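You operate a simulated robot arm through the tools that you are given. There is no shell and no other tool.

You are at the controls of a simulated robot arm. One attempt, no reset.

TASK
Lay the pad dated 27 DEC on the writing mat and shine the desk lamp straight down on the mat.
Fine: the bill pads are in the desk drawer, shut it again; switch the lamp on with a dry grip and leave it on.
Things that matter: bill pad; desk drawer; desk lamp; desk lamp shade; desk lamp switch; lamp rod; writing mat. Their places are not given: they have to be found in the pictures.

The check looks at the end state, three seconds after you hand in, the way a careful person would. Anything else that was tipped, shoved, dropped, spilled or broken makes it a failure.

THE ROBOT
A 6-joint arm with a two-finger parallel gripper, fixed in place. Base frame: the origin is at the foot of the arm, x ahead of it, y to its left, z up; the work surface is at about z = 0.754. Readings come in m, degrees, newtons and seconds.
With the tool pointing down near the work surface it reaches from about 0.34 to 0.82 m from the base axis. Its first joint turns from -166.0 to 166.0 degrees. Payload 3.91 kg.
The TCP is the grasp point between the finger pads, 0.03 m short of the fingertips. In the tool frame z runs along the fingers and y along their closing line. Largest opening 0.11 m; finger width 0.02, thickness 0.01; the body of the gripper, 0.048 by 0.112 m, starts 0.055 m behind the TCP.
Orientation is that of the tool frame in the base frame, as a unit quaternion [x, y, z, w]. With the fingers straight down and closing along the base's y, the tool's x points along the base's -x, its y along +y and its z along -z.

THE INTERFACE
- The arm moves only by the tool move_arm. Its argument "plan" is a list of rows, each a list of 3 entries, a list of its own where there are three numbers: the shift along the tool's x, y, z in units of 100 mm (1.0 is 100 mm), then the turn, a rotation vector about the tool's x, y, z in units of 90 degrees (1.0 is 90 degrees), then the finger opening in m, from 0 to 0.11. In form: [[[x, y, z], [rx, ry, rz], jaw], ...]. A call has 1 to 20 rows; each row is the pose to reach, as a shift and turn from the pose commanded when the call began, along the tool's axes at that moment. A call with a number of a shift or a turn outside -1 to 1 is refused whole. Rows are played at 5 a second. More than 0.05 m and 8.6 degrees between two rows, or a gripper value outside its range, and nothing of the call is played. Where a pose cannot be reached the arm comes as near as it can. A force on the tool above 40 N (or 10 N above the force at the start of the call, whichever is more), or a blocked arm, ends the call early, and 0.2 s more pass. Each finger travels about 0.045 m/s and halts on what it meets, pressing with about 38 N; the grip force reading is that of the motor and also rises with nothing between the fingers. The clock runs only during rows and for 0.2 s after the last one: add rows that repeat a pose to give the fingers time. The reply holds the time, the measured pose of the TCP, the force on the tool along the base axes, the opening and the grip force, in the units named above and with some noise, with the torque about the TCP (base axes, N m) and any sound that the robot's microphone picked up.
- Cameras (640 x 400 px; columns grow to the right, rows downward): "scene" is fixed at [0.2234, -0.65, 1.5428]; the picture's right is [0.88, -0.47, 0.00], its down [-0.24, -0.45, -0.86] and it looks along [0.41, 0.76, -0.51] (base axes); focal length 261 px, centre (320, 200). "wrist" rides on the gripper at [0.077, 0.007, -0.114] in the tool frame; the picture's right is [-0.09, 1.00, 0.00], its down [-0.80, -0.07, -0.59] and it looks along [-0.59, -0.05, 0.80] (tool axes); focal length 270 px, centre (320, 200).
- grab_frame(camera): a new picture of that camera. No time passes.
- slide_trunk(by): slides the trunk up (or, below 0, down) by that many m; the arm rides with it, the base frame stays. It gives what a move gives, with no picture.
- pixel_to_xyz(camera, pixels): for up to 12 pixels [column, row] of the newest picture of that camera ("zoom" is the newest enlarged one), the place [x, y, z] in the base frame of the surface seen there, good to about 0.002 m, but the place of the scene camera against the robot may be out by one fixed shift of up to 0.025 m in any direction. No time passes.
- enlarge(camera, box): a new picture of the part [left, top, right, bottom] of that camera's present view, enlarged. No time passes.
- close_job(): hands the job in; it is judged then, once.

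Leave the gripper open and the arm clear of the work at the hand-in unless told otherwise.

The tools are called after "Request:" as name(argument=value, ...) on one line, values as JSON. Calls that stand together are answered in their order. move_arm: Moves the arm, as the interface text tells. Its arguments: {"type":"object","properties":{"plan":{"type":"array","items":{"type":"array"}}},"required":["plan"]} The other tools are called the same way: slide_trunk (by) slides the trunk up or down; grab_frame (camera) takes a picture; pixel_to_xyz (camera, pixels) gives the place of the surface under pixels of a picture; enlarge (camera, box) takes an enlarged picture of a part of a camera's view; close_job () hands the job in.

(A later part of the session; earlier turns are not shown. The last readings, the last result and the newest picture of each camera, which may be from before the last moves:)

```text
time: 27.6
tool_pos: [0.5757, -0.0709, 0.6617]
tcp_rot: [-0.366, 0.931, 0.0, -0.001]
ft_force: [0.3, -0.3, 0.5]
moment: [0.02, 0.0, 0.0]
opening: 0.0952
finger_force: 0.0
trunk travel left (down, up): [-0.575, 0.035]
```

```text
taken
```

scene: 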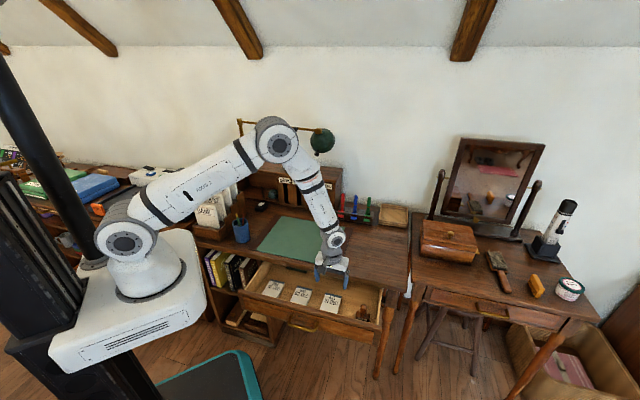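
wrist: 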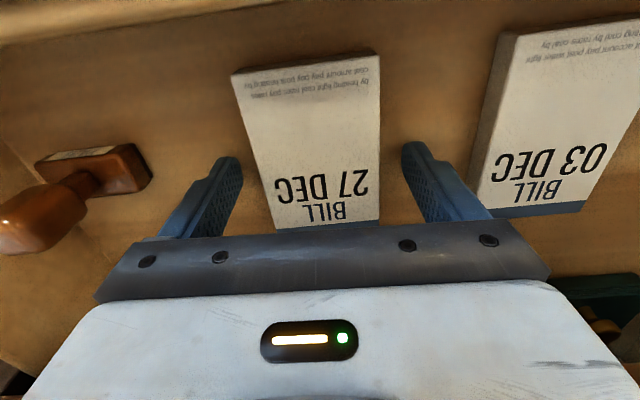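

No contact with the floor; both fingers stand beside the 27 DEC pad. I close on it.

Request:
move_arm(plan=[[[0, 0, 0], [0, 0, 0], 0.085], [[0, 0, 0], [0, 0, 0], 0.075], [[0, 0, 0], [0, 0, 0], 0.068], [[0, 0, 0], [0, 0, 0], 0.058], [[0, 0, 0], [0, 0, 0], 0.055], [[0, 0, 0], [0, 0, 0], 0.055], [[0, 0, 0], [0, 0, 0], 0.055]])

```text
time: 29.2
tool_pos: [0.5776, -0.0701, 0.6618]
tcp_rot: [-0.365, 0.931, 0.001, -0.001]
ft_force: [-0.1, 0.4, 0.9]
moment: [0.04, 0.0, 0.03]
opening: 0.0674
finger_force: 37.6
trunk travel left (down, up): [-0.575, 0.035]
```

Gripped at 67 mm with 37.6 N. I lift straight up 100 mm and check that the pad comes along.

Request:
move_arm(plan=[[[0, 0, -0.1], [0, 0, 0], 0.055], [[0, 0, -0.3], [0, 0, 0], 0.055], [[0, 0, -0.5], [0, 0, 0], 0.055], [[0, 0, -0.75], [0, 0, 0], 0.055], [[0, 0, -1.0], [0, 0, 0], 0.055]])

Request:
grab_frame(camera="wrist")

```text
time: 30.4
tool_pos: [0.5774, -0.0688, 0.7615]
tcp_rot: [-0.366, 0.93, 0.0, -0.001]
ft_force: [-0.4, 0.5, -0.3]
moment: [-0.04, -0.01, 0.0]
opening: 0.055
finger_force: 0.1
trunk travel left (down, up): [-0.575, 0.035]
```

```text
taken
```

wrist: 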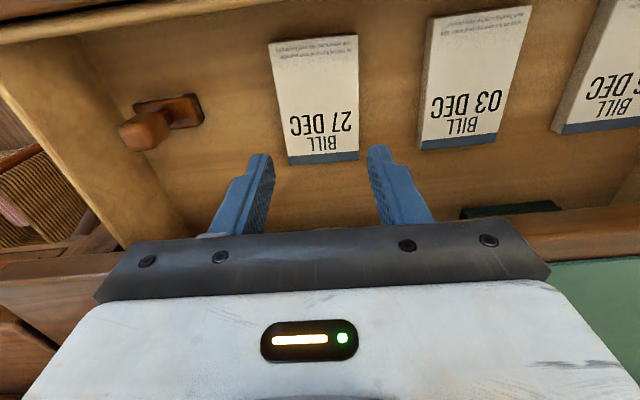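

The fingers slipped off: the opening went to 55 mm and the pad is still in the drawer. I measure where the pad lies now before trying again.

Request:
pixel_to_xyz(camera="wrist", pixels=[[271, 46], [355, 38], [290, 158], [357, 154], [281, 100], [355, 95], [315, 100], [240, 60], [310, 175], [428, 80], [420, 140], [170, 110]])

Request:
enlarge(camera="wrist", box=[220, 20, 420, 250])

Request:
enlarge(camera="scene", box=[290, 255, 390, 335])

```text
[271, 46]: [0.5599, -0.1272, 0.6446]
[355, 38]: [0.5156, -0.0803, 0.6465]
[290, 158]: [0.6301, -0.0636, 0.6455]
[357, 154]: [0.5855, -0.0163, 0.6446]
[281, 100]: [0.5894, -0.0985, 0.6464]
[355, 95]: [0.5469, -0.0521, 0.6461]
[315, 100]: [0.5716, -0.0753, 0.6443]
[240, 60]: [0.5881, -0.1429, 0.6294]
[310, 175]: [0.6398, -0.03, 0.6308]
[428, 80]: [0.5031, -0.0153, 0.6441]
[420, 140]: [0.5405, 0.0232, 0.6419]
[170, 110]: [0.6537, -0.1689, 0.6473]
```

```text
1.74 times, centred on (320, 135) of wrist
```

zoom: 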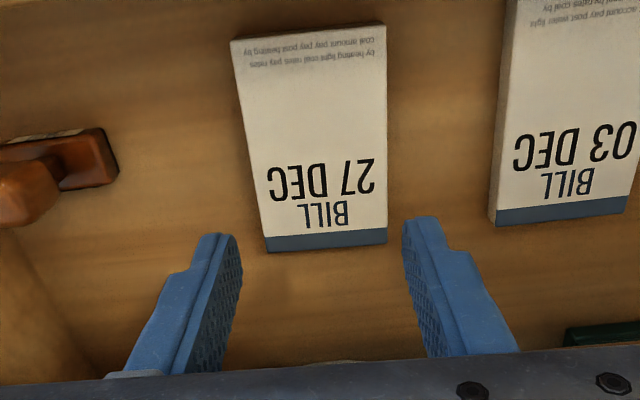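

```text
5.00 times, centred on (340, 295) of scene
```

zoom: 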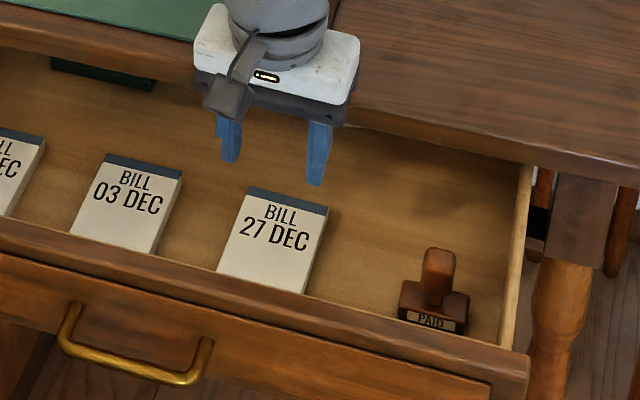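

The pad still lies at u≈0.456, v≈0.354, squared to the jaws, so the hold was too shallow. I open, go down again a little deeper, tips just above the drawer floor.

Request:
move_arm(plan=[[[0, 0, 0], [0, 0, 0], 0.075], [[0.04, 0.01, 0], [0, 0, 0], 0.09], [[0.04, 0.01, 0.25], [0, 0, 0], 0.09], [[0.04, 0.01, 0.5], [0, 0, 0], 0.09], [[0.04, 0.01, 0.75], [0, 0, 0], 0.09], [[0.04, 0.01, 0.9], [0, 0, 0], 0.09], [[0.04, 0.01, 0.98], [0, 0, 0], 0.09], [[0.04, 0.01, 1.0], [0, 0, 0], 0.09]])

Request:
move_arm(plan=[[[0, 0, 0.01], [0, 0, 0], 0.09], [[0, 0, 0.02], [0, 0, 0], 0.09], [[0, 0, 0.02], [0, 0, 0], 0.09]])

Request:
enlarge(camera="wrist", box=[180, 40, 460, 250])

```text
time: 32.2
tool_pos: [0.5744, -0.0711, 0.661]
tcp_rot: [-0.366, 0.931, 0.0, 0.0]
ft_force: [-0.3, 0.1, 0.1]
moment: [-0.02, -0.01, 0.01]
opening: 0.09
finger_force: 0.1
trunk travel left (down, up): [-0.575, 0.035]
```

```text
time: 33.0
tool_pos: [0.5737, -0.0708, 0.6608]
tcp_rot: [-0.365, 0.931, 0.0, -0.001]
ft_force: [0.3, -0.3, -0.6]
moment: [0.01, 0.0, -0.01]
opening: 0.0898
finger_force: 0.1
trunk travel left (down, up): [-0.575, 0.035]
```

```text
1.90 times, centred on (320, 145) of wrist
```

zoom: 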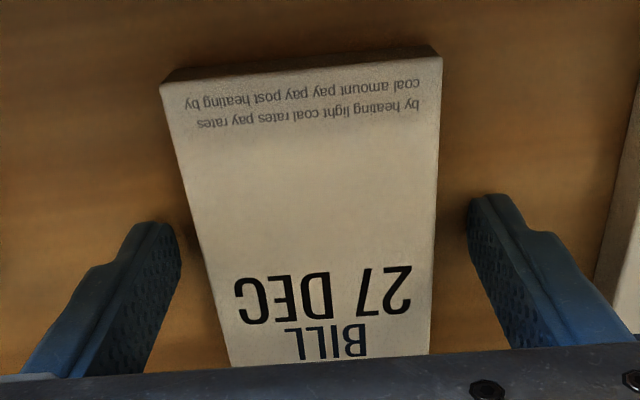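

No floor contact yet. I lower 2 mm more and close firmly, holding for a second.

Request:
move_arm(plan=[[[0, 0, 0.01], [0, 0, 0], 0.09], [[0, 0, 0.02], [0, 0, 0], 0.09], [[0, 0, 0.02], [0, 0, 0], 0.08], [[0, 0, 0.02], [0, 0, 0], 0.07], [[0, 0, 0.02], [0, 0, 0], 0.06], [[0, 0, 0.02], [0, 0, 0], 0.04], [[0, 0, 0.02], [0, 0, 0], 0.03], [[0, 0, 0.02], [0, 0, 0], 0.03], [[0, 0, 0.02], [0, 0, 0], 0.03], [[0, 0, 0.02], [0, 0, 0], 0.03]])

Request:
enlarge(camera="wrist", box=[180, 40, 460, 250])

```text
time: 35.2
tool_pos: [0.5739, -0.072, 0.6593]
tcp_rot: [-0.365, 0.931, -0.001, 0.0]
ft_force: [-2.4, 3.2, 16.2]
moment: [0.56, 0.44, -0.05]
opening: 0.0671
finger_force: 38.3
trunk travel left (down, up): [-0.575, 0.035]
```

```text
1.90 times, centred on (320, 145) of wrist
```

zoom: 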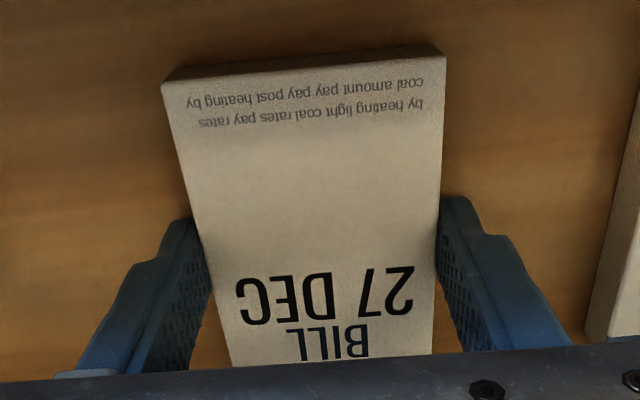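

The jaw holds the pad at 67 mm, tips touching the floor (16 N up). I lift very slowly, 15 mm over many rows, to see whether the hold stays.

Request:
move_arm(plan=[[[0, 0, -0.01], [0, 0, 0], 0.03], [[0, 0, -0.02], [0, 0, 0], 0.03], [[0, 0, -0.03], [0, 0, 0], 0.03], [[0, 0, -0.04], [0, 0, 0], 0.03], [[0, 0, -0.05], [0, 0, 0], 0.03], [[0, 0, -0.06], [0, 0, 0], 0.03], [[0, 0, -0.08], [0, 0, 0], 0.03], [[0, 0, -0.1], [0, 0, 0], 0.03], [[0, 0, -0.12], [0, 0, 0], 0.03], [[0, 0, -0.15], [0, 0, 0], 0.03]])

Request:
enlarge(camera="wrist", box=[180, 40, 460, 250])

```text
time: 37.4
tool_pos: [0.5727, -0.072, 0.6721]
tcp_rot: [-0.366, 0.931, 0.0, 0.0]
ft_force: [-0.2, 0.1, -1.9]
moment: [0.01, -0.02, 0.02]
opening: 0.0671
finger_force: 38.0
trunk travel left (down, up): [-0.575, 0.035]
```

```text
1.90 times, centred on (320, 145) of wrist
```

zoom: 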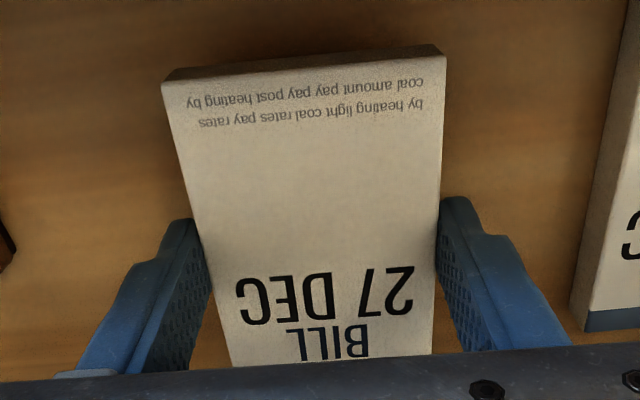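

The pad now lifts with the fingers (opening steady at 67 mm, 1.9 N weight). I keep rising slowly, 100 mm.

Request:
move_arm(plan=[[[0, 0, -0.05], [0, 0, 0], 0.03], [[0, 0, -0.12], [0, 0, 0], 0.03], [[0, 0, -0.2], [0, 0, 0], 0.03], [[0, 0, -0.3], [0, 0, 0], 0.03], [[0, 0, -0.4], [0, 0, 0], 0.03], [[0, 0, -0.5], [0, 0, 0], 0.03], [[0, 0, -0.6], [0, 0, 0], 0.03], [[0, 0, -0.7], [0, 0, 0], 0.03], [[0, 0, -0.8], [0, 0, 0], 0.03], [[0, 0, -0.88], [0, 0, 0], 0.03], [[0, 0, -0.95], [0, 0, 0], 0.03], [[0, 0, -1.0], [0, 0, 0], 0.03]])

Request:
grab_frame(camera="wrist")

```text
time: 40.0
tool_pos: [0.5725, -0.0727, 0.7734]
tcp_rot: [-0.366, 0.931, 0.0, -0.002]
ft_force: [-0.1, 0.2, -1.0]
moment: [0.0, -0.03, 0.01]
opening: 0.0668
finger_force: 37.7
trunk travel left (down, up): [-0.575, 0.035]
```

```text
taken
```

wrist: 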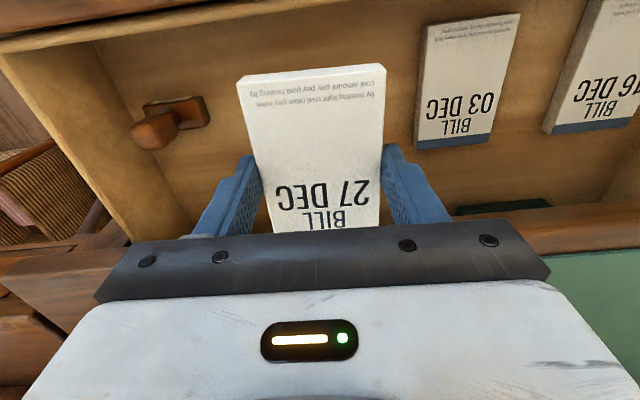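

The pad is level and secure. I rise another 80 mm so that it clears the desk edge.

Request:
move_arm(plan=[[[0, 0, -0.1], [0, 0, 0], 0.03], [[0, 0, -0.2], [0, 0, 0], 0.03], [[0, 0, -0.35], [0, 0, 0], 0.03], [[0, 0, -0.5], [0, 0, 0], 0.03], [[0, 0, -0.65], [0, 0, 0], 0.03], [[0, 0, -0.75], [0, 0, 0], 0.03], [[0, 0, -0.8], [0, 0, 0], 0.03]])

Request:
move_arm(plan=[[[-0.08, 0.07, 0], [0, 0, 0], 0.03], [[-0.2, 0.18, 0], [0, 0, 0], 0.03], [[-0.35, 0.31, 0], [0, 0, 0], 0.03], [[-0.5, 0.44, 0], [0, 0, 0], 0.03], [[-0.63, 0.56, 0], [0, 0, 0], 0.03], [[-0.7, 0.62, 0], [0, 0, 0], 0.03], [[-0.733, 0.65, 0], [0, 0, 0], 0.03]])

Request:
move_arm(plan=[[[-0.08, 0.07, 0], [0, 0, 0], 0.03], [[-0.2, 0.18, 0], [0, 0, 0], 0.03], [[-0.35, 0.31, 0], [0, 0, 0], 0.03], [[-0.5, 0.44, 0], [0, 0, 0], 0.03], [[-0.63, 0.56, 0], [0, 0, 0], 0.03], [[-0.7, 0.62, 0], [0, 0, 0], 0.03], [[-0.733, 0.65, 0], [0, 0, 0], 0.03]])

Request:
grab_frame(camera="scene")

```text
time: 41.6
tool_pos: [0.5722, -0.0726, 0.8525]
tcp_rot: [-0.366, 0.931, 0.0, 0.0]
ft_force: [-0.4, 0.1, -1.5]
moment: [0.02, 0.02, 0.0]
opening: 0.0673
finger_force: 37.9
trunk travel left (down, up): [-0.575, 0.035]
```

```text
time: 43.2
tool_pos: [0.5832, 0.0262, 0.8522]
tcp_rot: [-0.366, 0.931, 0.0, -0.001]
ft_force: [-0.3, -0.1, -0.8]
moment: [0.0, -0.01, 0.01]
opening: 0.067
finger_force: 38.0
trunk travel left (down, up): [-0.575, 0.035]
```

```text
time: 44.8
tool_pos: [0.592, 0.1229, 0.851]
tcp_rot: [-0.366, 0.931, 0.0, -0.001]
ft_force: [-0.7, 0.1, -0.8]
moment: [-0.03, 0.01, -0.01]
opening: 0.0671
finger_force: 38.4
trunk travel left (down, up): [-0.575, 0.035]
```

```text
taken
```

scene: 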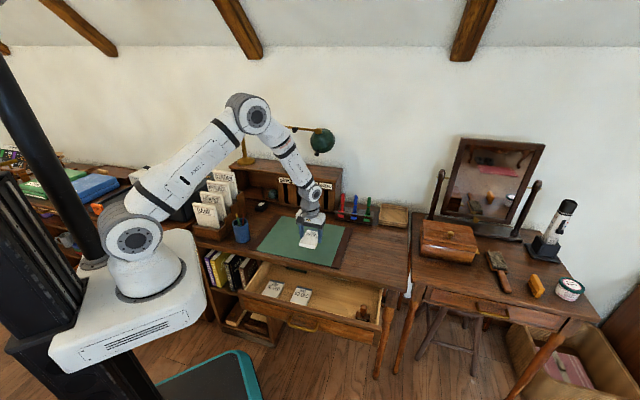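

The pad hangs over the mat. One more sideways hop brings it to the middle, with the 2° turned back so that it lies square.

Request:
move_arm(plan=[[[-0.08, 0.07, 0], [0, 0, 0], 0.03], [[-0.2, 0.18, 0], [0, 0, -0.006], 0.03], [[-0.35, 0.31, 0], [0, 0, -0.012], 0.03], [[-0.5, 0.44, 0], [0, 0, -0.018], 0.03], [[-0.63, 0.56, 0], [0, 0, -0.024], 0.03], [[-0.7, 0.62, 0], [0, 0, -0.024], 0.03], [[-0.733, 0.65, 0], [0, 0, -0.024], 0.03]])

Request:
grab_frame(camera="wrist")

```text
time: 46.4
tool_pos: [0.6026, 0.2212, 0.8527]
tcp_rot: [-0.383, 0.924, 0.001, -0.001]
ft_force: [-0.8, 0.8, -0.2]
moment: [-0.02, 0.02, 0.02]
opening: 0.0671
finger_force: 37.5
trunk travel left (down, up): [-0.575, 0.035]
```

```text
taken
```

wrist: 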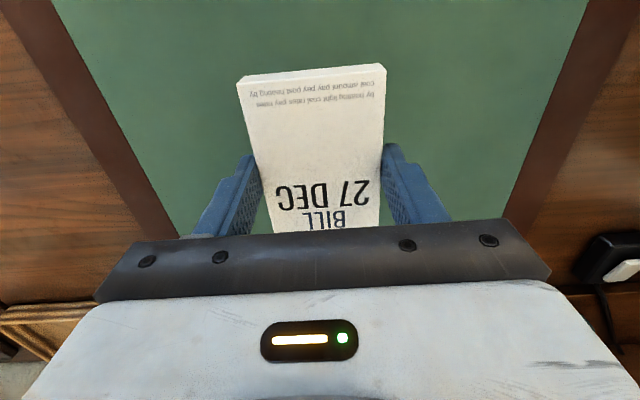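

The pad is over the mat's middle, square to it. I measure the mat surface near the fingers, for the descent.

Request:
pixel_to_xyz(camera="wrist", pixels=[[200, 150], [450, 150], [320, 40], [310, 160], [250, 100]])

Request:
move_arm(plan=[[[0, 0, 0.12], [0, 0, 0], 0.03], [[0, 0, 0.24], [0, 0, 0], 0.03], [[0, 0, 0.36], [0, 0, 0], 0.03], [[0, 0, 0.46], [0, 0, 0], 0.03], [[0, 0, 0.54], [0, 0, 0], 0.03], [[0, 0, 0.58], [0, 0, 0], 0.03]])

```text
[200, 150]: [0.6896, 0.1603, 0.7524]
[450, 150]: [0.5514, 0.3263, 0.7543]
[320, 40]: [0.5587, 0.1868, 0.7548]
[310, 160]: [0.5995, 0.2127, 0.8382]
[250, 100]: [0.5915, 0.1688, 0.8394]
```

```text
time: 47.8
tool_pos: [0.604, 0.2222, 0.7952]
tcp_rot: [-0.383, 0.924, -0.001, 0.0]
ft_force: [0.4, 0.7, -0.7]
moment: [-0.02, -0.04, 0.0]
opening: 0.0671
finger_force: 38.0
trunk travel left (down, up): [-0.575, 0.035]
```

Mat surface z≈0.7545, and the pad's bottom is level with the tips, so contact is due at TCP z≈0.785. I creep down 10 mm in 1 mm rows.

Request:
move_arm(plan=[[[0, 0, 0.02], [0, 0, 0], 0.03], [[0, 0, 0.04], [0, 0, 0], 0.03], [[0, 0, 0.06], [0, 0, 0], 0.03], [[0, 0, 0.07], [0, 0, 0], 0.03], [[0, 0, 0.08], [0, 0, 0], 0.03], [[0, 0, 0.09], [0, 0, 0], 0.03]])

```text
time: 49.2
tool_pos: [0.6016, 0.2208, 0.7869]
tcp_rot: [-0.382, 0.924, -0.001, -0.001]
ft_force: [0.9, -0.2, -1.1]
moment: [-0.05, 0.0, -0.01]
opening: 0.0669
finger_force: 38.5
trunk travel left (down, up): [-0.575, 0.035]
```

Not touching yet. Another 3 mm, half a millimetre to a millimetre at a time.

Request:
move_arm(plan=[[[0, 0, 0.005], [0, 0, 0], 0.03], [[0, 0, 0.01], [0, 0, 0], 0.03], [[0, 0, 0.015], [0, 0, 0], 0.03], [[0, 0, 0.02], [0, 0, 0], 0.03]])

```text
time: 50.2
tool_pos: [0.601, 0.2214, 0.7829]
tcp_rot: [-0.383, 0.924, -0.001, 0.0]
ft_force: [-0.8, -0.5, 0.7]
moment: [-0.01, -0.08, -0.04]
opening: 0.067
finger_force: 38.0
trunk travel left (down, up): [-0.575, 0.035]
```

Force rose from −1.1 to +0.7 N, so it is about touching. One more creep of 2 mm.

Request:
move_arm(plan=[[[0, 0, 0.005], [0, 0, 0], 0.03], [[0, 0, 0.01], [0, 0, 0], 0.03], [[0, 0, 0.015], [0, 0, 0], 0.03], [[0, 0, 0.015], [0, 0, 0], 0.03]])

```text
time: 51.2
tool_pos: [0.6009, 0.2202, 0.7836]
tcp_rot: [-0.383, 0.924, 0.0, 0.002]
ft_force: [0.8, 3.5, 15.4]
moment: [0.09, 0.58, -0.03]
opening: 0.067
finger_force: 38.4
trunk travel left (down, up): [-0.575, 0.035]
```

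Contact: 15 N up. I ease up 1 mm, open the fingers gently to 95 mm, and wait.

Request:
move_arm(plan=[[[0, 0, -0.008], [0, 0, 0], 0.03], [[0, 0, -0.012], [0, 0, 0], 0.06], [[0, 0, -0.012], [0, 0, 0], 0.072], [[0, 0, -0.012], [0, 0, 0], 0.08], [[0, 0, -0.012], [0, 0, 0], 0.095], [[0, 0, -0.012], [0, 0, 0], 0.095]])

Request:
move_arm(plan=[[[0, 0, -0.1], [0, 0, 0], 0.095], [[0, 0, -0.3], [0, 0, 0], 0.095], [[0, 0, -0.6], [0, 0, 0], 0.095], [[0, 0, -1.0], [0, 0, 0], 0.095]])

Request:
grab_frame(camera="wrist")

Request:
grab_frame(camera="scene")

```text
time: 52.6
tool_pos: [0.6002, 0.2202, 0.7838]
tcp_rot: [-0.383, 0.924, 0.0, -0.001]
ft_force: [-4.2, -0.5, 9.1]
moment: [-0.25, -0.22, -0.11]
opening: 0.0933
finger_force: 0.0
trunk travel left (down, up): [-0.575, 0.035]
```

```text
time: 53.6
tool_pos: [0.6021, 0.2193, 0.8825]
tcp_rot: [-0.382, 0.924, -0.001, 0.0]
ft_force: [0.5, 0.0, 0.4]
moment: [0.03, -0.01, 0.01]
opening: 0.0952
finger_force: 0.0
trunk travel left (down, up): [-0.575, 0.035]
```

```text
taken
```

wrist: 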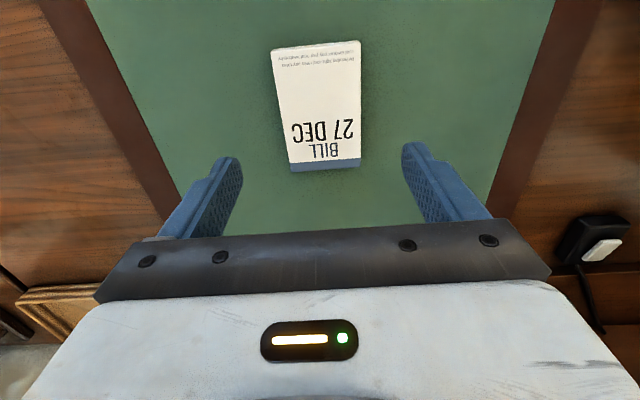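

```text
taken
```

scene: 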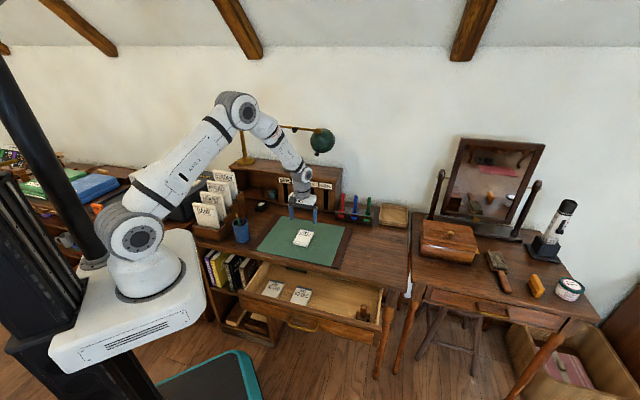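

The 27 DEC pad lies flat on the mat. The switch is at wrist (600, 240); I enlarge it to see the rocker's state, and check the lamp/hutch area.

Request:
enlarge(camera="wrist", box=[540, 190, 640, 290])

Request:
pixel_to_xyz(camera="wrist", pixels=[[590, 215], [625, 218], [565, 258], [588, 255], [612, 242], [600, 249], [625, 225], [585, 262]])

Request:
enlarge(camera="scene", box=[240, 190, 288, 220])

```text
4.00 times, centred on (590, 240) of wrist
```

zoom: 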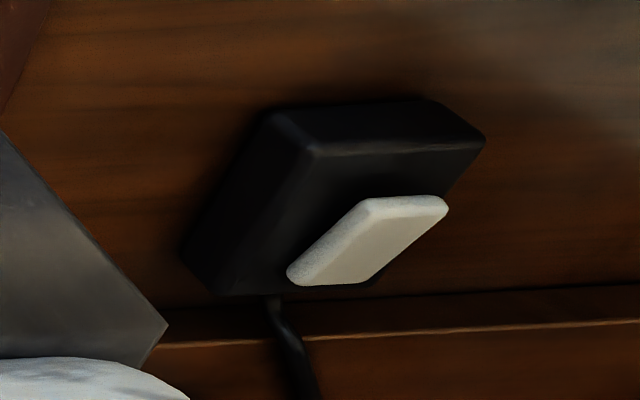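

```text
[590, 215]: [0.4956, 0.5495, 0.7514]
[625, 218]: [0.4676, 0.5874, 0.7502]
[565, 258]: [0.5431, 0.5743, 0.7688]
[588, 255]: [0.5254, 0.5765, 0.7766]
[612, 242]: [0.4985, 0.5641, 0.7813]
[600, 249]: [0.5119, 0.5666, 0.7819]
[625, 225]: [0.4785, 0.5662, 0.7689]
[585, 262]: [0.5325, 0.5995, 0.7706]
```

```text
13.33 times, centred on (264, 205) of scene
```

zoom: 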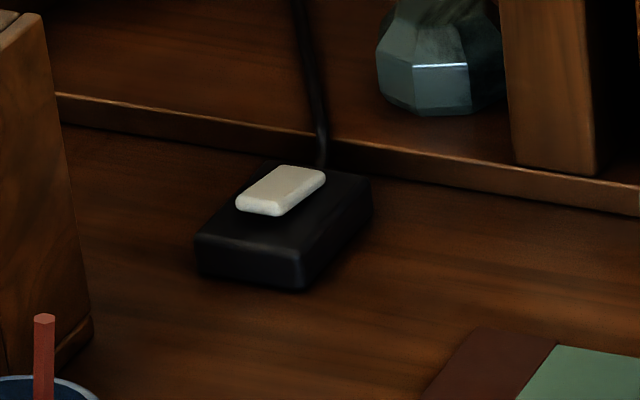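

The white button is raised on the black box, close to the hutch front. I measure the hutch edge, the letter rack and pencil cup around it, so my approach does not touch them.

Request:
grab_frame(camera="scene")

Request:
pixel_to_xyz(camera="scene", pixels=[[230, 168], [262, 172], [300, 178], [336, 183], [254, 199], [276, 205], [260, 205], [268, 200], [232, 187], [240, 220], [217, 220], [233, 172]])

Request:
enlarge(camera="scene", box=[180, 140, 340, 240])

```text
taken
```

scene: 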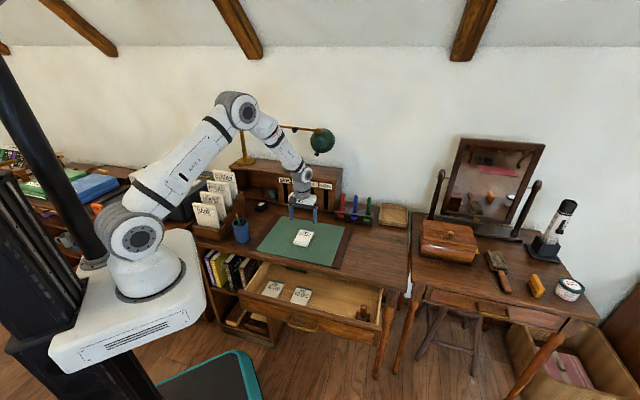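

```text
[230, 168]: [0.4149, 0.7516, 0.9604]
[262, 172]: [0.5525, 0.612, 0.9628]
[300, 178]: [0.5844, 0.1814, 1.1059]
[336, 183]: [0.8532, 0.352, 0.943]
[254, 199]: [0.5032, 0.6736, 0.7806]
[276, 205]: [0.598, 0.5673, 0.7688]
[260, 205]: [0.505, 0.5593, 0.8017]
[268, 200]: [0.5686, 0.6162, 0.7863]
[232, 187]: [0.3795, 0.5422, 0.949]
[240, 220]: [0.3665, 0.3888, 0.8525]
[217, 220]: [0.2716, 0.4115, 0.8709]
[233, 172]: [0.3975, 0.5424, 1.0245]
```

```text
4.00 times, centred on (260, 190) of scene
```

zoom: 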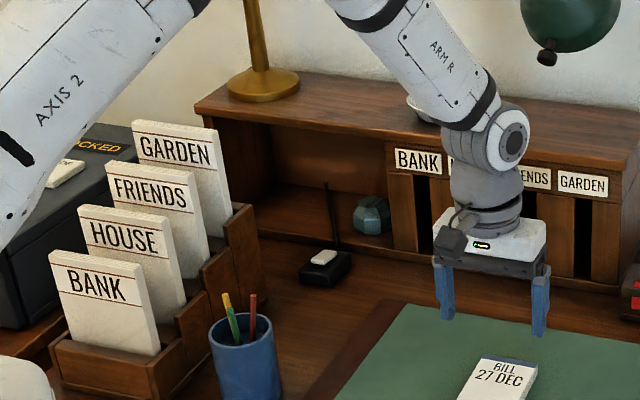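

Hutch front edge is at v≈0.823, the button at about u −0.045, v 0.762. I measure the letter rack's right-hand edges next to the button using the newest zoom.

Request:
pixel_to_xyz(camera="zoom", pixels=[[215, 140], [226, 195], [245, 212], [258, 290], [240, 290], [212, 285], [160, 345], [322, 256], [335, 275], [310, 268], [345, 255], [302, 272]])

```text
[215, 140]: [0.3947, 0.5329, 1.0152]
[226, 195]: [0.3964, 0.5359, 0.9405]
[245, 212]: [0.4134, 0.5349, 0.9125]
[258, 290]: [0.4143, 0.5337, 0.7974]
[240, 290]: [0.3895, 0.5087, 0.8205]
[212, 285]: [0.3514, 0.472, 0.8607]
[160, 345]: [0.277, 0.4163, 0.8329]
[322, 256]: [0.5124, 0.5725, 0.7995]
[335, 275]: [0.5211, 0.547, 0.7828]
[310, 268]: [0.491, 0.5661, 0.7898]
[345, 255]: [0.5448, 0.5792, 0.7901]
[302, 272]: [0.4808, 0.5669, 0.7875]
```

The rack's right face is at u≈−0.086, in front of the button, so I will come down on the button with closed fingers, leaning to the right (over the mat) and slightly to the front. I first travel there at safe height, closing the jaw.

Request:
move_arm(plan=[[[0, 0, -0.25], [0, 0, 0], 0.08], [[0, 0, -0.5], [0, 0, 0], 0.06], [[-0.2, 0.22, -0.5], [0, 0, 0], 0.04], [[-0.4, 0.44, -0.5], [0, 0, 0], 0.02], [[-0.6, 0.66, -0.5], [0, 0, 0], 0.0], [[-0.8, 0.88, -0.5], [0, 0, 0], 0.0], [[-0.9, 1.0, -0.5], [0, 0, 0], 0.0]])

Request:
move_arm(plan=[[[-0.2, 0.22, 0], [0, 0, 0], 0.0], [[-0.4, 0.44, 0], [0, 0, 0], 0.0], [[-0.6, 0.66, 0], [0, 0, 0], 0.0], [[-0.75, 0.85, 0], [0, 0, 0], 0.0], [[-0.85, 1.0, 0], [0, 0, 0], 0.0]])

Request:
grab_frame(camera="wrist")

Request:
grab_frame(camera="scene")

```text
time: 55.2
tool_pos: [0.5948, 0.3541, 0.934]
tcp_rot: [-0.383, 0.924, 0.0, -0.001]
ft_force: [0.3, 0.2, 0.1]
moment: [-0.02, -0.03, 0.02]
opening: 0.0001
finger_force: 38.2
trunk travel left (down, up): [-0.575, 0.035]
```

```text
time: 56.4
tool_pos: [0.5852, 0.4862, 0.9336]
tcp_rot: [-0.383, 0.924, 0.0, -0.001]
ft_force: [-0.2, 0.1, -0.1]
moment: [0.02, 0.01, 0.0]
opening: 0.0002
finger_force: 38.0
trunk travel left (down, up): [-0.575, 0.035]
```

```text
taken
```

wrist: 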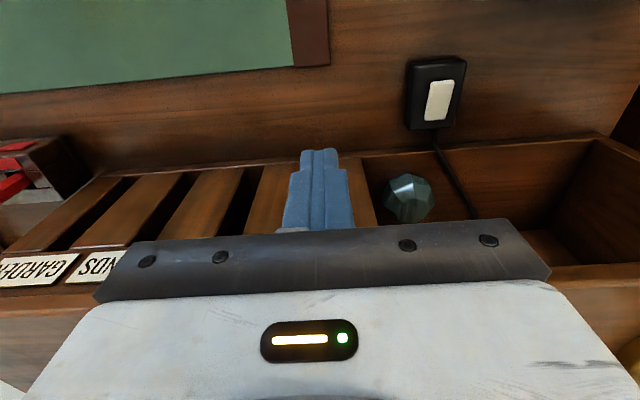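

```text
taken
```

scene: 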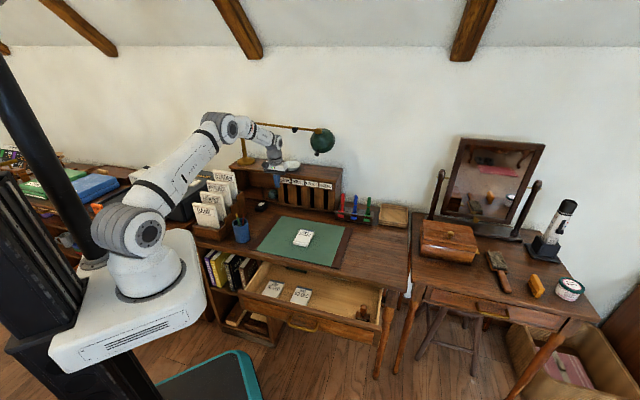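

From here the switch is clear at wrist (437, 95), with the white button at (439, 100). I measure the button's four edges and the box.

Request:
pixel_to_xyz(camera="wrist", pixels=[[439, 100], [432, 84], [450, 82], [428, 118], [446, 118], [430, 101], [449, 100], [415, 70], [460, 65], [412, 120], [455, 122], [300, 180]])

Request:
enlarge(camera="wrist", box=[390, 40, 490, 140])

```text
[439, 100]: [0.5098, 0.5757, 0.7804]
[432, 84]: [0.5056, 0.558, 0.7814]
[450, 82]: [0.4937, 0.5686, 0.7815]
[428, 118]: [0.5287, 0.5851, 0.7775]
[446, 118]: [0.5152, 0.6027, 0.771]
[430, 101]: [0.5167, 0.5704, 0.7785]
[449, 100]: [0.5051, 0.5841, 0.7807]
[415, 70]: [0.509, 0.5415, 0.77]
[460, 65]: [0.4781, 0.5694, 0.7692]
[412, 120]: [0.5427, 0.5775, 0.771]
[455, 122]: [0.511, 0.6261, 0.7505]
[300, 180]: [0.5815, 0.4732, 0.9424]
```

```text
4.00 times, centred on (440, 90) of wrist
```

zoom: 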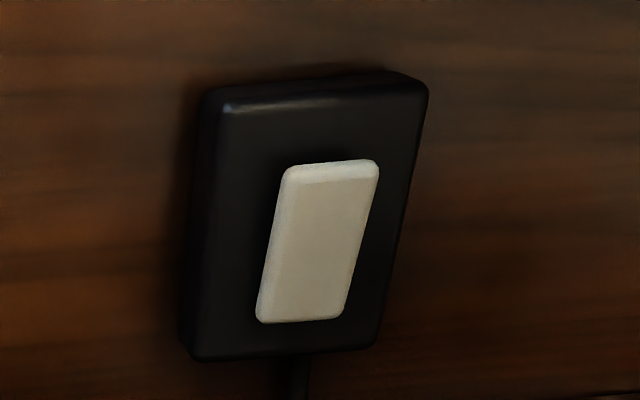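

Button: centre about (0.510, 0.576, 0.780), its front end slightly higher (0.7815), back end 0.7775. I will press its front half. I move to a hover 60 mm off, leaning the tool 20° to the right and 6° forward.

Request:
move_arm(plan=[[[0.01, 0.17, 0.1], [-0.045, -0.013, 0], 0.0], [[0.03, 0.34, 0.22], [-0.09, -0.027, 0], 0.0], [[0.04, 0.51, 0.36], [-0.134, -0.04, 0], 0.0], [[0.06, 0.68, 0.52], [-0.178, -0.053, 0], 0.0], [[0.07, 0.85, 0.68], [-0.222, -0.067, 0], 0.0], [[0.07, 0.85, 0.68], [-0.222, -0.067, 0], 0.0]])

Request:
grab_frame(camera="wrist")

Request:
grab_frame(camera="scene")

```text
time: 57.8
tool_pos: [0.5188, 0.5417, 0.865]
tcp_rot: [-0.377, 0.908, 0.181, -0.018]
ft_force: [0.5, 0.1, 0.3]
moment: [0.05, -0.01, 0.01]
opening: 0.0
finger_force: 37.8
trunk travel left (down, up): [-0.575, 0.035]
```

```text
taken
```

wrist: 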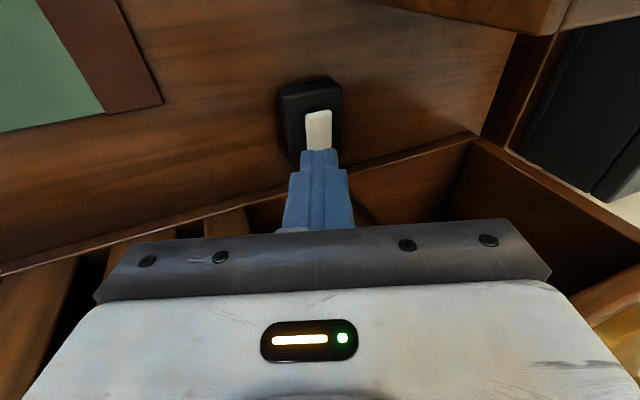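

```text
taken
```

scene: 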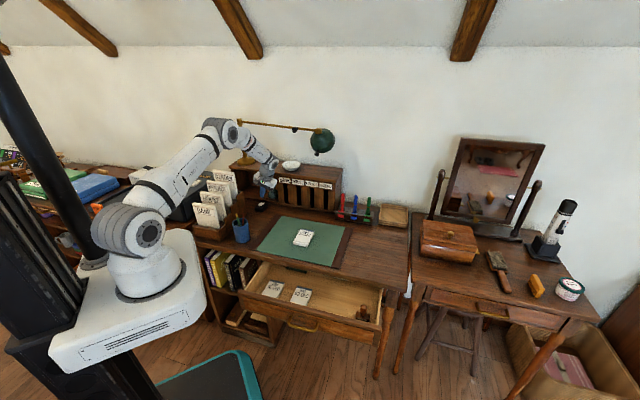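

The fingertips point at the button's front half. I advance along the fingers 55 mm, then creep in 1.5 mm steps, watching force and listening for a click.

Request:
move_arm(plan=[[[0, 0, 0.15], [0, 0, 0], 0.0], [[0, 0, 0.3], [0, 0, 0], 0.0], [[0, 0, 0.42], [0, 0, 0], 0.0], [[0, 0, 0.5], [0, 0, 0], 0.0], [[0, 0, 0.55], [0, 0, 0], 0.0], [[0, 0, 0.57], [0, 0, 0], 0.0], [[0, 0, 0.585], [0, 0, 0], 0.0], [[0, 0, 0.6], [0, 0, 0], 0.0]])

Request:
grab_frame(camera="wrist")

```text
time: 59.6
tool_pos: [0.5092, 0.559, 0.8093]
tcp_rot: [-0.377, 0.908, 0.181, -0.018]
ft_force: [-0.2, -0.9, 1.7]
moment: [-0.04, -0.01, -0.01]
opening: 0.0002
finger_force: 38.2
trunk travel left (down, up): [-0.575, 0.035]
```

```text
taken
```

wrist: 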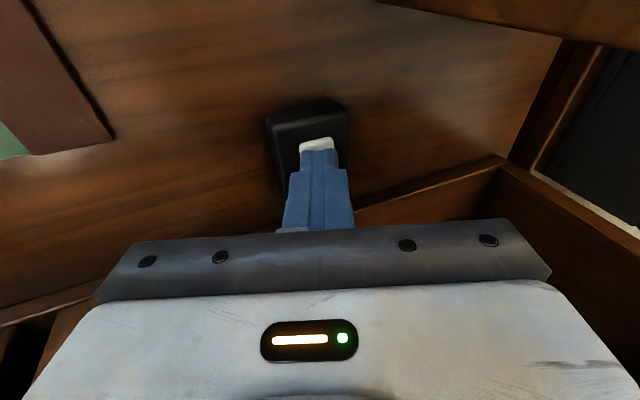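

Just touching (1.7 N). I press on in 1 mm steps.

Request:
move_arm(plan=[[[0, 0, 0.01], [0, 0, 0], 0.0], [[0, 0, 0.02], [0, 0, 0], 0.0], [[0, 0, 0.03], [0, 0, 0], 0.0], [[0, 0, 0.04], [0, 0, 0], 0.0], [[0, 0, 0.05], [0, 0, 0], 0.0]])

Request:
grab_frame(camera="scene")

```text
time: 60.8
tool_pos: [0.5076, 0.5593, 0.809]
tcp_rot: [-0.376, 0.909, 0.181, -0.016]
ft_force: [7.4, -13.1, 24.4]
moment: [-0.17, -0.4, -0.19]
opening: 0.0001
finger_force: 38.1
trunk travel left (down, up): [-0.575, 0.035]
```

```text
taken
```

scene: 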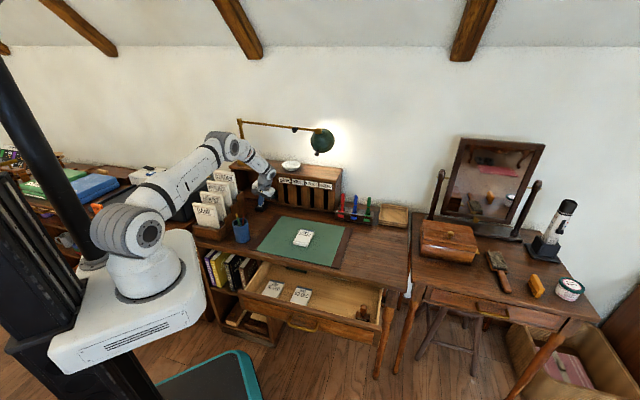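

The lamp is on: a bright glow now shows on the wall behind the shade at (330, 140). I withdraw along the fingers and check it stays lit.

Request:
move_arm(plan=[[[0, 0, -0.05], [0, 0, 0], 0.0], [[0, 0, -0.2], [0, 0, 0], 0.0], [[0, 0, -0.45], [0, 0, 0], 0.0], [[0, 0, -0.7], [0, 0, 0], 0.0], [[0, 0, -1.0], [0, 0, 0], 0.0]])

Request:
grab_frame(camera="scene")

Request:
grab_frame(camera="wrist")

```text
time: 62.0
tool_pos: [0.5254, 0.53, 0.8991]
tcp_rot: [-0.377, 0.908, 0.18, -0.019]
ft_force: [-0.7, -0.4, 0.5]
moment: [0.01, 0.04, -0.02]
opening: 0.0
finger_force: 37.6
trunk travel left (down, up): [-0.575, 0.035]
```

```text
taken
```

scene: 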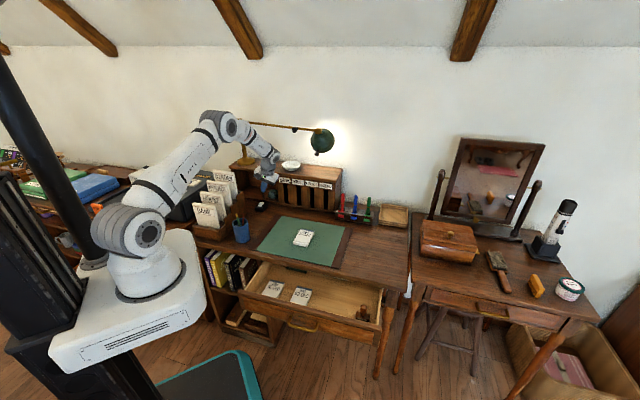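

```text
taken
```

wrist: 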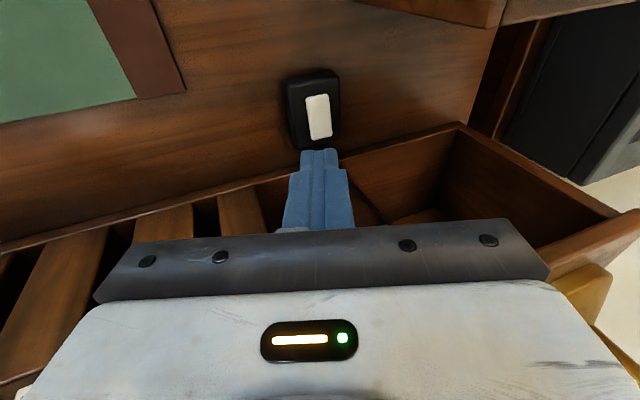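

The lamp stays lit. Now the drawer: I first bring the tool upright again while rising 60 mm.

Request:
move_arm(plan=[[[0, 0, -0.1], [0.045, 0.013, 0], 0.0], [[0, 0, -0.22], [0.09, 0.027, 0], 0.0], [[0, 0, -0.35], [0.134, 0.04, 0], 0.0], [[0, 0, -0.5], [0.178, 0.053, 0], 0.0], [[0, 0, -0.6], [0.222, 0.067, 0], 0.0]])

Request:
move_arm(plan=[[[0.2, -0.16, 0], [0, 0, 0], 0.0], [[0.45, -0.36, 0], [0, 0, 0], 0.0], [[0.7, -0.56, 0], [0, 0, 0], 0.0], [[0.92, -0.74, 0], [0, 0, 0], 0.0]])

Request:
move_arm(plan=[[[0.25, -0.2, 0], [0, 0, 0], 0.0], [[0.5, -0.4, 0], [0, 0, 0], 0.0], [[0.75, -0.6, 0], [0, 0, 0], 0.0], [[0.95, -0.77, 0], [0, 0, 0], 0.0]])

```text
time: 63.2
tool_pos: [0.5354, 0.5109, 0.9543]
tcp_rot: [-0.382, 0.924, 0.0, 0.0]
ft_force: [-0.6, 0.3, -0.2]
moment: [0.03, 0.01, 0.03]
opening: 0.0
finger_force: 37.9
trunk travel left (down, up): [-0.575, 0.035]
```

```text
time: 64.2
tool_pos: [0.5225, 0.3936, 0.9548]
tcp_rot: [-0.383, 0.924, 0.0, 0.0]
ft_force: [1.3, 0.0, -0.5]
moment: [0.03, -0.03, 0.0]
opening: 0.0
finger_force: 37.9
trunk travel left (down, up): [-0.575, 0.035]
```

```text
time: 65.2
tool_pos: [0.5094, 0.2718, 0.9543]
tcp_rot: [-0.383, 0.924, 0.0, 0.0]
ft_force: [-0.5, -0.1, 0.3]
moment: [0.02, 0.03, -0.02]
opening: 0.0001
finger_force: 37.2
trunk travel left (down, up): [-0.575, 0.035]
```

Still clear of everything. Next hop toward the drawer front, then another with the 90° turn back to the pulling orientation.

Request:
move_arm(plan=[[[0.25, -0.2, 0], [0, 0, 0], 0.0], [[0.5, -0.4, 0], [0, 0, 0], 0.0], [[0.75, -0.6, 0], [0, 0, 0], 0.0], [[0.95, -0.74, 0], [0, 0, 0], 0.0]])

Request:
move_arm(plan=[[[0.1, -0.07, 0], [0, 0, 0.09], 0.0], [[0.2, -0.14, 0], [0, 0, 0.18], 0.0], [[0.3, -0.21, 0], [0, 0, 0.27], 0.0], [[0.4, -0.28, 0], [0, 0, 0.36], 0.0], [[0.5, -0.35, 0], [0, 0, 0.45], 0.0], [[0.6, -0.42, 0], [0, 0, 0.54], 0.0], [[0.7, -0.49, 0], [0, 0, 0.63], 0.01], [[0.8, -0.56, 0], [0, 0, 0.72], 0.02], [[0.9, -0.63, 0], [0, 0, 0.81], 0.026], [[0.95, -0.7, 0], [0, 0, 0.9], 0.028], [[0.95, -0.74, 0], [0, 0, 0.96], 0.028], [[0.95, -0.74, 0], [0, 0, 1.0], 0.028]])

Request:
move_arm(plan=[[[-0.2, -0.25, 0], [0, 0, 0], 0.028], [[-0.4, -0.5, 0], [0, 0, 0], 0.028], [[-0.6, -0.75, 0], [0, 0, 0], 0.028], [[-0.74, -0.96, 0], [0, 0, 0], 0.028]])

Request:
grab_frame(camera="wrist")

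```text
time: 66.2
tool_pos: [0.4951, 0.1521, 0.9538]
tcp_rot: [-0.384, 0.924, 0.0, 0.0]
ft_force: [0.3, -0.3, -0.5]
moment: [-0.01, 0.02, -0.03]
opening: 0.0
finger_force: 37.4
trunk travel left (down, up): [-0.575, 0.035]
```

```text
time: 68.8
tool_pos: [0.4801, 0.0327, 0.9553]
tcp_rot: [0.383, 0.924, 0.0, 0.0]
ft_force: [-1.0, -0.5, 0.3]
moment: [-0.04, 0.04, 0.01]
opening: 0.0282
finger_force: 0.1
trunk travel left (down, up): [-0.575, 0.035]
```

```text
time: 69.8
tool_pos: [0.4636, -0.0866, 0.9528]
tcp_rot: [0.383, 0.924, 0.001, -0.002]
ft_force: [0.3, -0.3, 0.3]
moment: [0.01, -0.01, -0.02]
opening: 0.0281
finger_force: 0.0
trunk travel left (down, up): [-0.575, 0.035]
```

```text
taken
```

wrist: 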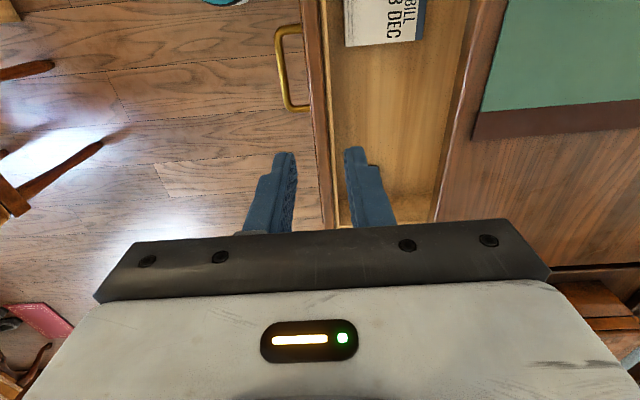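

The handle now shows at wrist (284, 65). I measure the bar at its present open position.

Request:
pixel_to_xyz(camera="wrist", pixels=[[280, 60], [280, 80], [278, 45], [290, 107], [303, 108], [283, 30], [318, 80]])

Request:
move_arm(plan=[[[0, -0.15, 0.15], [-0.076, 0, 0], 0.028], [[0, -0.3, 0.3], [-0.152, 0, 0], 0.028], [[0, -0.45, 0.45], [-0.229, 0, 0], 0.028], [[0, -0.6, 0.6], [-0.305, 0, 0], 0.028], [[0, -0.75, 0.75], [-0.381, 0, 0], 0.028], [[0, -0.9, 0.9], [-0.457, 0, 0], 0.028], [[0, -1.0, 1.0], [-0.533, 0, 0], 0.028]])

```text
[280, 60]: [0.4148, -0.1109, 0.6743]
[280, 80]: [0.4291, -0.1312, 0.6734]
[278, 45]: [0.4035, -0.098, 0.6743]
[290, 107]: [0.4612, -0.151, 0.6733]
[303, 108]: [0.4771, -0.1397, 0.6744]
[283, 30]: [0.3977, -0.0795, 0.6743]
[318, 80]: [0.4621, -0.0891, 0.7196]
```

```text
time: 71.4
tool_pos: [0.3927, -0.1581, 0.854]
tcp_rot: [0.349, 0.844, 0.376, 0.156]
ft_force: [0.1, -0.1, 0.3]
moment: [-0.01, 0.0, -0.02]
opening: 0.0282
finger_force: 0.0
trunk travel left (down, up): [-0.575, 0.035]
```

Bar centre now at v≈0.217, z≈0.668, same as when I released it. I go down to the pre-grasp point 100 mm off the bar.

Request:
move_arm(plan=[[[0, -0.25, 0.15], [0, 0, 0], 0.028], [[0, -0.5, 0.3], [0, 0, 0], 0.028], [[0, -0.75, 0.45], [0, 0, 0], 0.028], [[0, -1.0, 0.55], [0, 0, 0], 0.028]])

Request:
grab_frame(camera="wrist")

```text
time: 72.4
tool_pos: [0.3747, -0.1785, 0.742]
tcp_rot: [0.35, 0.844, 0.376, 0.155]
ft_force: [-0.5, 0.5, -0.6]
moment: [0.0, -0.01, 0.0]
opening: 0.028
finger_force: 0.0
trunk travel left (down, up): [-0.575, 0.035]
```

```text
taken
```

wrist: 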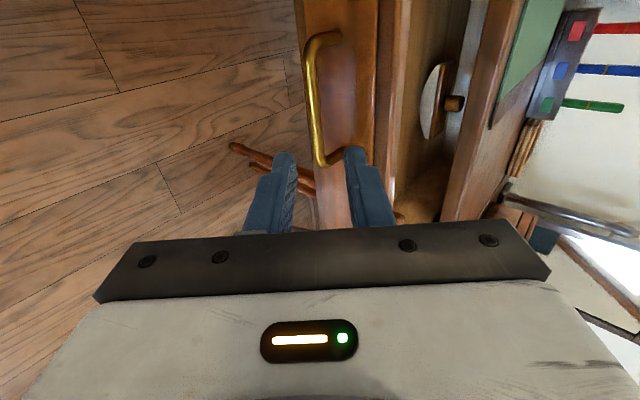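

The bar is between the finger directions at (315, 100). I advance 93 mm along the fingers and close on it.

Request:
move_arm(plan=[[[0, -0.03, 0.2], [0, 0, 0], 0.028], [[0, -0.03, 0.4], [0, 0, 0], 0.028], [[0, -0.03, 0.55], [0, 0, 0], 0.028], [[0, -0.03, 0.7], [0, 0, 0], 0.028], [[0, -0.03, 0.8], [0, 0, 0], 0.028], [[0, -0.03, 0.88], [0, 0, 0], 0.028], [[0, -0.03, 0.93], [0, 0, 0], 0.028]])

Request:
enlarge(camera="wrist", box=[220, 60, 420, 240])

```text
time: 74.0
tool_pos: [0.4231, -0.1278, 0.6792]
tcp_rot: [0.348, 0.845, 0.375, 0.156]
ft_force: [-0.2, -0.4, 0.8]
moment: [-0.04, 0.01, 0.02]
opening: 0.0281
finger_force: 0.0
trunk travel left (down, up): [-0.575, 0.035]
```

```text
2.22 times, centred on (320, 150) of wrist
```

zoom: 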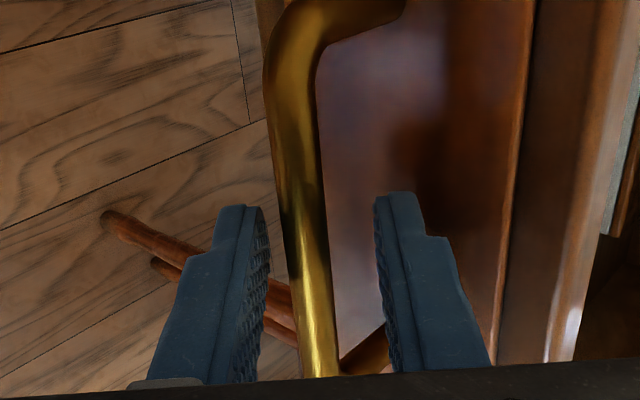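

The bar sits a bit toward the lower finger, so I shift 2 mm that way and close.

Request:
move_arm(plan=[[[0, -0.025, 0], [0, 0, 0], 0.028], [[0, -0.025, 0], [0, 0, 0], 0.018], [[0, -0.025, 0], [0, 0, 0], 0.01], [[0, -0.025, 0], [0, 0, 0], 0.006], [[0, -0.025, 0], [0, 0, 0], 0.006], [[0, -0.025, 0], [0, 0, 0], 0.006]])

Request:
move_arm(plan=[[[0, 0.034, 0.037], [0, 0, 0], 0.006], [[0, 0.1, 0.111], [0, 0, 0], 0.006], [[0, 0.167, 0.186], [0, 0, 0], 0.006], [[0, 0.234, 0.26], [0, 0, 0], 0.006], [[0, 0.301, 0.334], [0, 0, 0], 0.006], [[0, 0.368, 0.409], [0, 0, 0], 0.006], [[0, 0.435, 0.483], [0, 0, 0], 0.006], [[0, 0.502, 0.558], [0, 0, 0], 0.006], [[0, 0.569, 0.632], [0, 0, 0], 0.006], [[0, 0.636, 0.706], [0, 0, 0], 0.006], [[0, 0.669, 0.744], [0, 0, 0], 0.006]])

```text
time: 75.4
tool_pos: [0.4212, -0.1304, 0.6777]
tcp_rot: [0.35, 0.844, 0.376, 0.155]
ft_force: [2.8, -0.1, 1.8]
moment: [-0.26, -0.33, 0.41]
opening: 0.0108
finger_force: 45.1
trunk travel left (down, up): [-0.575, 0.035]
```

```text
time: 77.8
tool_pos: [0.4933, -0.0599, 0.6774]
tcp_rot: [0.35, 0.844, 0.376, 0.156]
ft_force: [3.2, -3.8, 14.7]
moment: [0.08, -0.14, 0.79]
opening: 0.0108
finger_force: 45.1
trunk travel left (down, up): [-0.575, 0.035]
```

The drawer moved in 100 mm. I push on 84 mm, then the last millimetres gently until it seats.

Request:
move_arm(plan=[[[0, 0.067, 0.074], [0, 0, 0], 0.006], [[0, 0.134, 0.149], [0, 0, 0], 0.006], [[0, 0.201, 0.223], [0, 0, 0], 0.006], [[0, 0.268, 0.298], [0, 0, 0], 0.006], [[0, 0.335, 0.372], [0, 0, 0], 0.006], [[0, 0.402, 0.446], [0, 0, 0], 0.006], [[0, 0.469, 0.521], [0, 0, 0], 0.006], [[0, 0.522, 0.58], [0, 0, 0], 0.006], [[0, 0.549, 0.61], [0, 0, 0], 0.006], [[0, 0.562, 0.625], [0, 0, 0], 0.006]])

Request:
move_arm(plan=[[[0, 0.007, 0.0075], [0, 0, 0], 0.006], [[0, 0.0134, 0.015], [0, 0, 0], 0.006], [[0, 0.02, 0.0223], [0, 0, 0], 0.006], [[0, 0.0268, 0.03], [0, 0, 0], 0.006], [[0, 0.0335, 0.037], [0, 0, 0], 0.006], [[0, 0.04, 0.0446], [0, 0, 0], 0.006], [[0, 0.047, 0.052], [0, 0, 0], 0.006]])

Request:
enlarge(camera="scene", box=[250, 230, 410, 330])

```text
time: 80.0
tool_pos: [0.5528, 0.0009, 0.6773]
tcp_rot: [0.35, 0.844, 0.375, 0.155]
ft_force: [4.5, -5.7, -1.0]
moment: [-0.62, -0.58, -0.09]
opening: 0.0109
finger_force: 44.3
trunk travel left (down, up): [-0.575, 0.035]
```

```text
time: 81.6
tool_pos: [0.5561, 0.0048, 0.6768]
tcp_rot: [0.349, 0.844, 0.376, 0.155]
ft_force: [1.2, -2.5, 3.8]
moment: [0.16, 0.19, 1.06]
opening: 0.0106
finger_force: 45.2
trunk travel left (down, up): [-0.575, 0.035]
```

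```text
4.00 times, centred on (330, 280) of scene
```

zoom: 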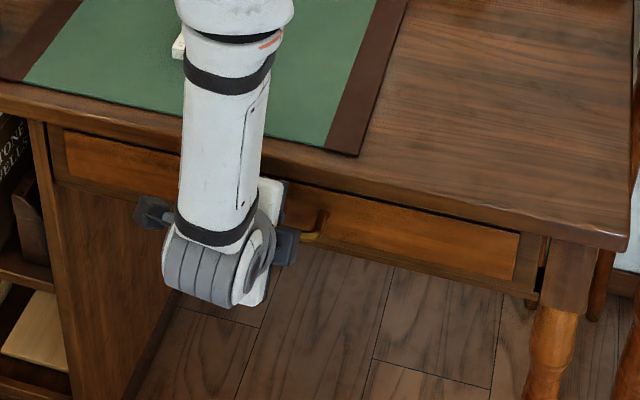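

It looks closed. I push a few more millimetres to feel the stop.

Request:
move_arm(plan=[[[0, 0.007, 0.0075], [0, 0, 0], 0.006], [[0, 0.0134, 0.015], [0, 0, 0], 0.006], [[0, 0.02, 0.0223], [0, 0, 0], 0.006], [[0, 0.0268, 0.03], [0, 0, 0], 0.006]])

```text
time: 82.6
tool_pos: [0.5599, 0.0073, 0.6763]
tcp_rot: [0.35, 0.844, 0.375, 0.155]
ft_force: [3.9, -5.7, 5.9]
moment: [0.02, -0.08, 0.81]
opening: 0.0108
finger_force: 44.9
trunk travel left (down, up): [-0.575, 0.035]
```

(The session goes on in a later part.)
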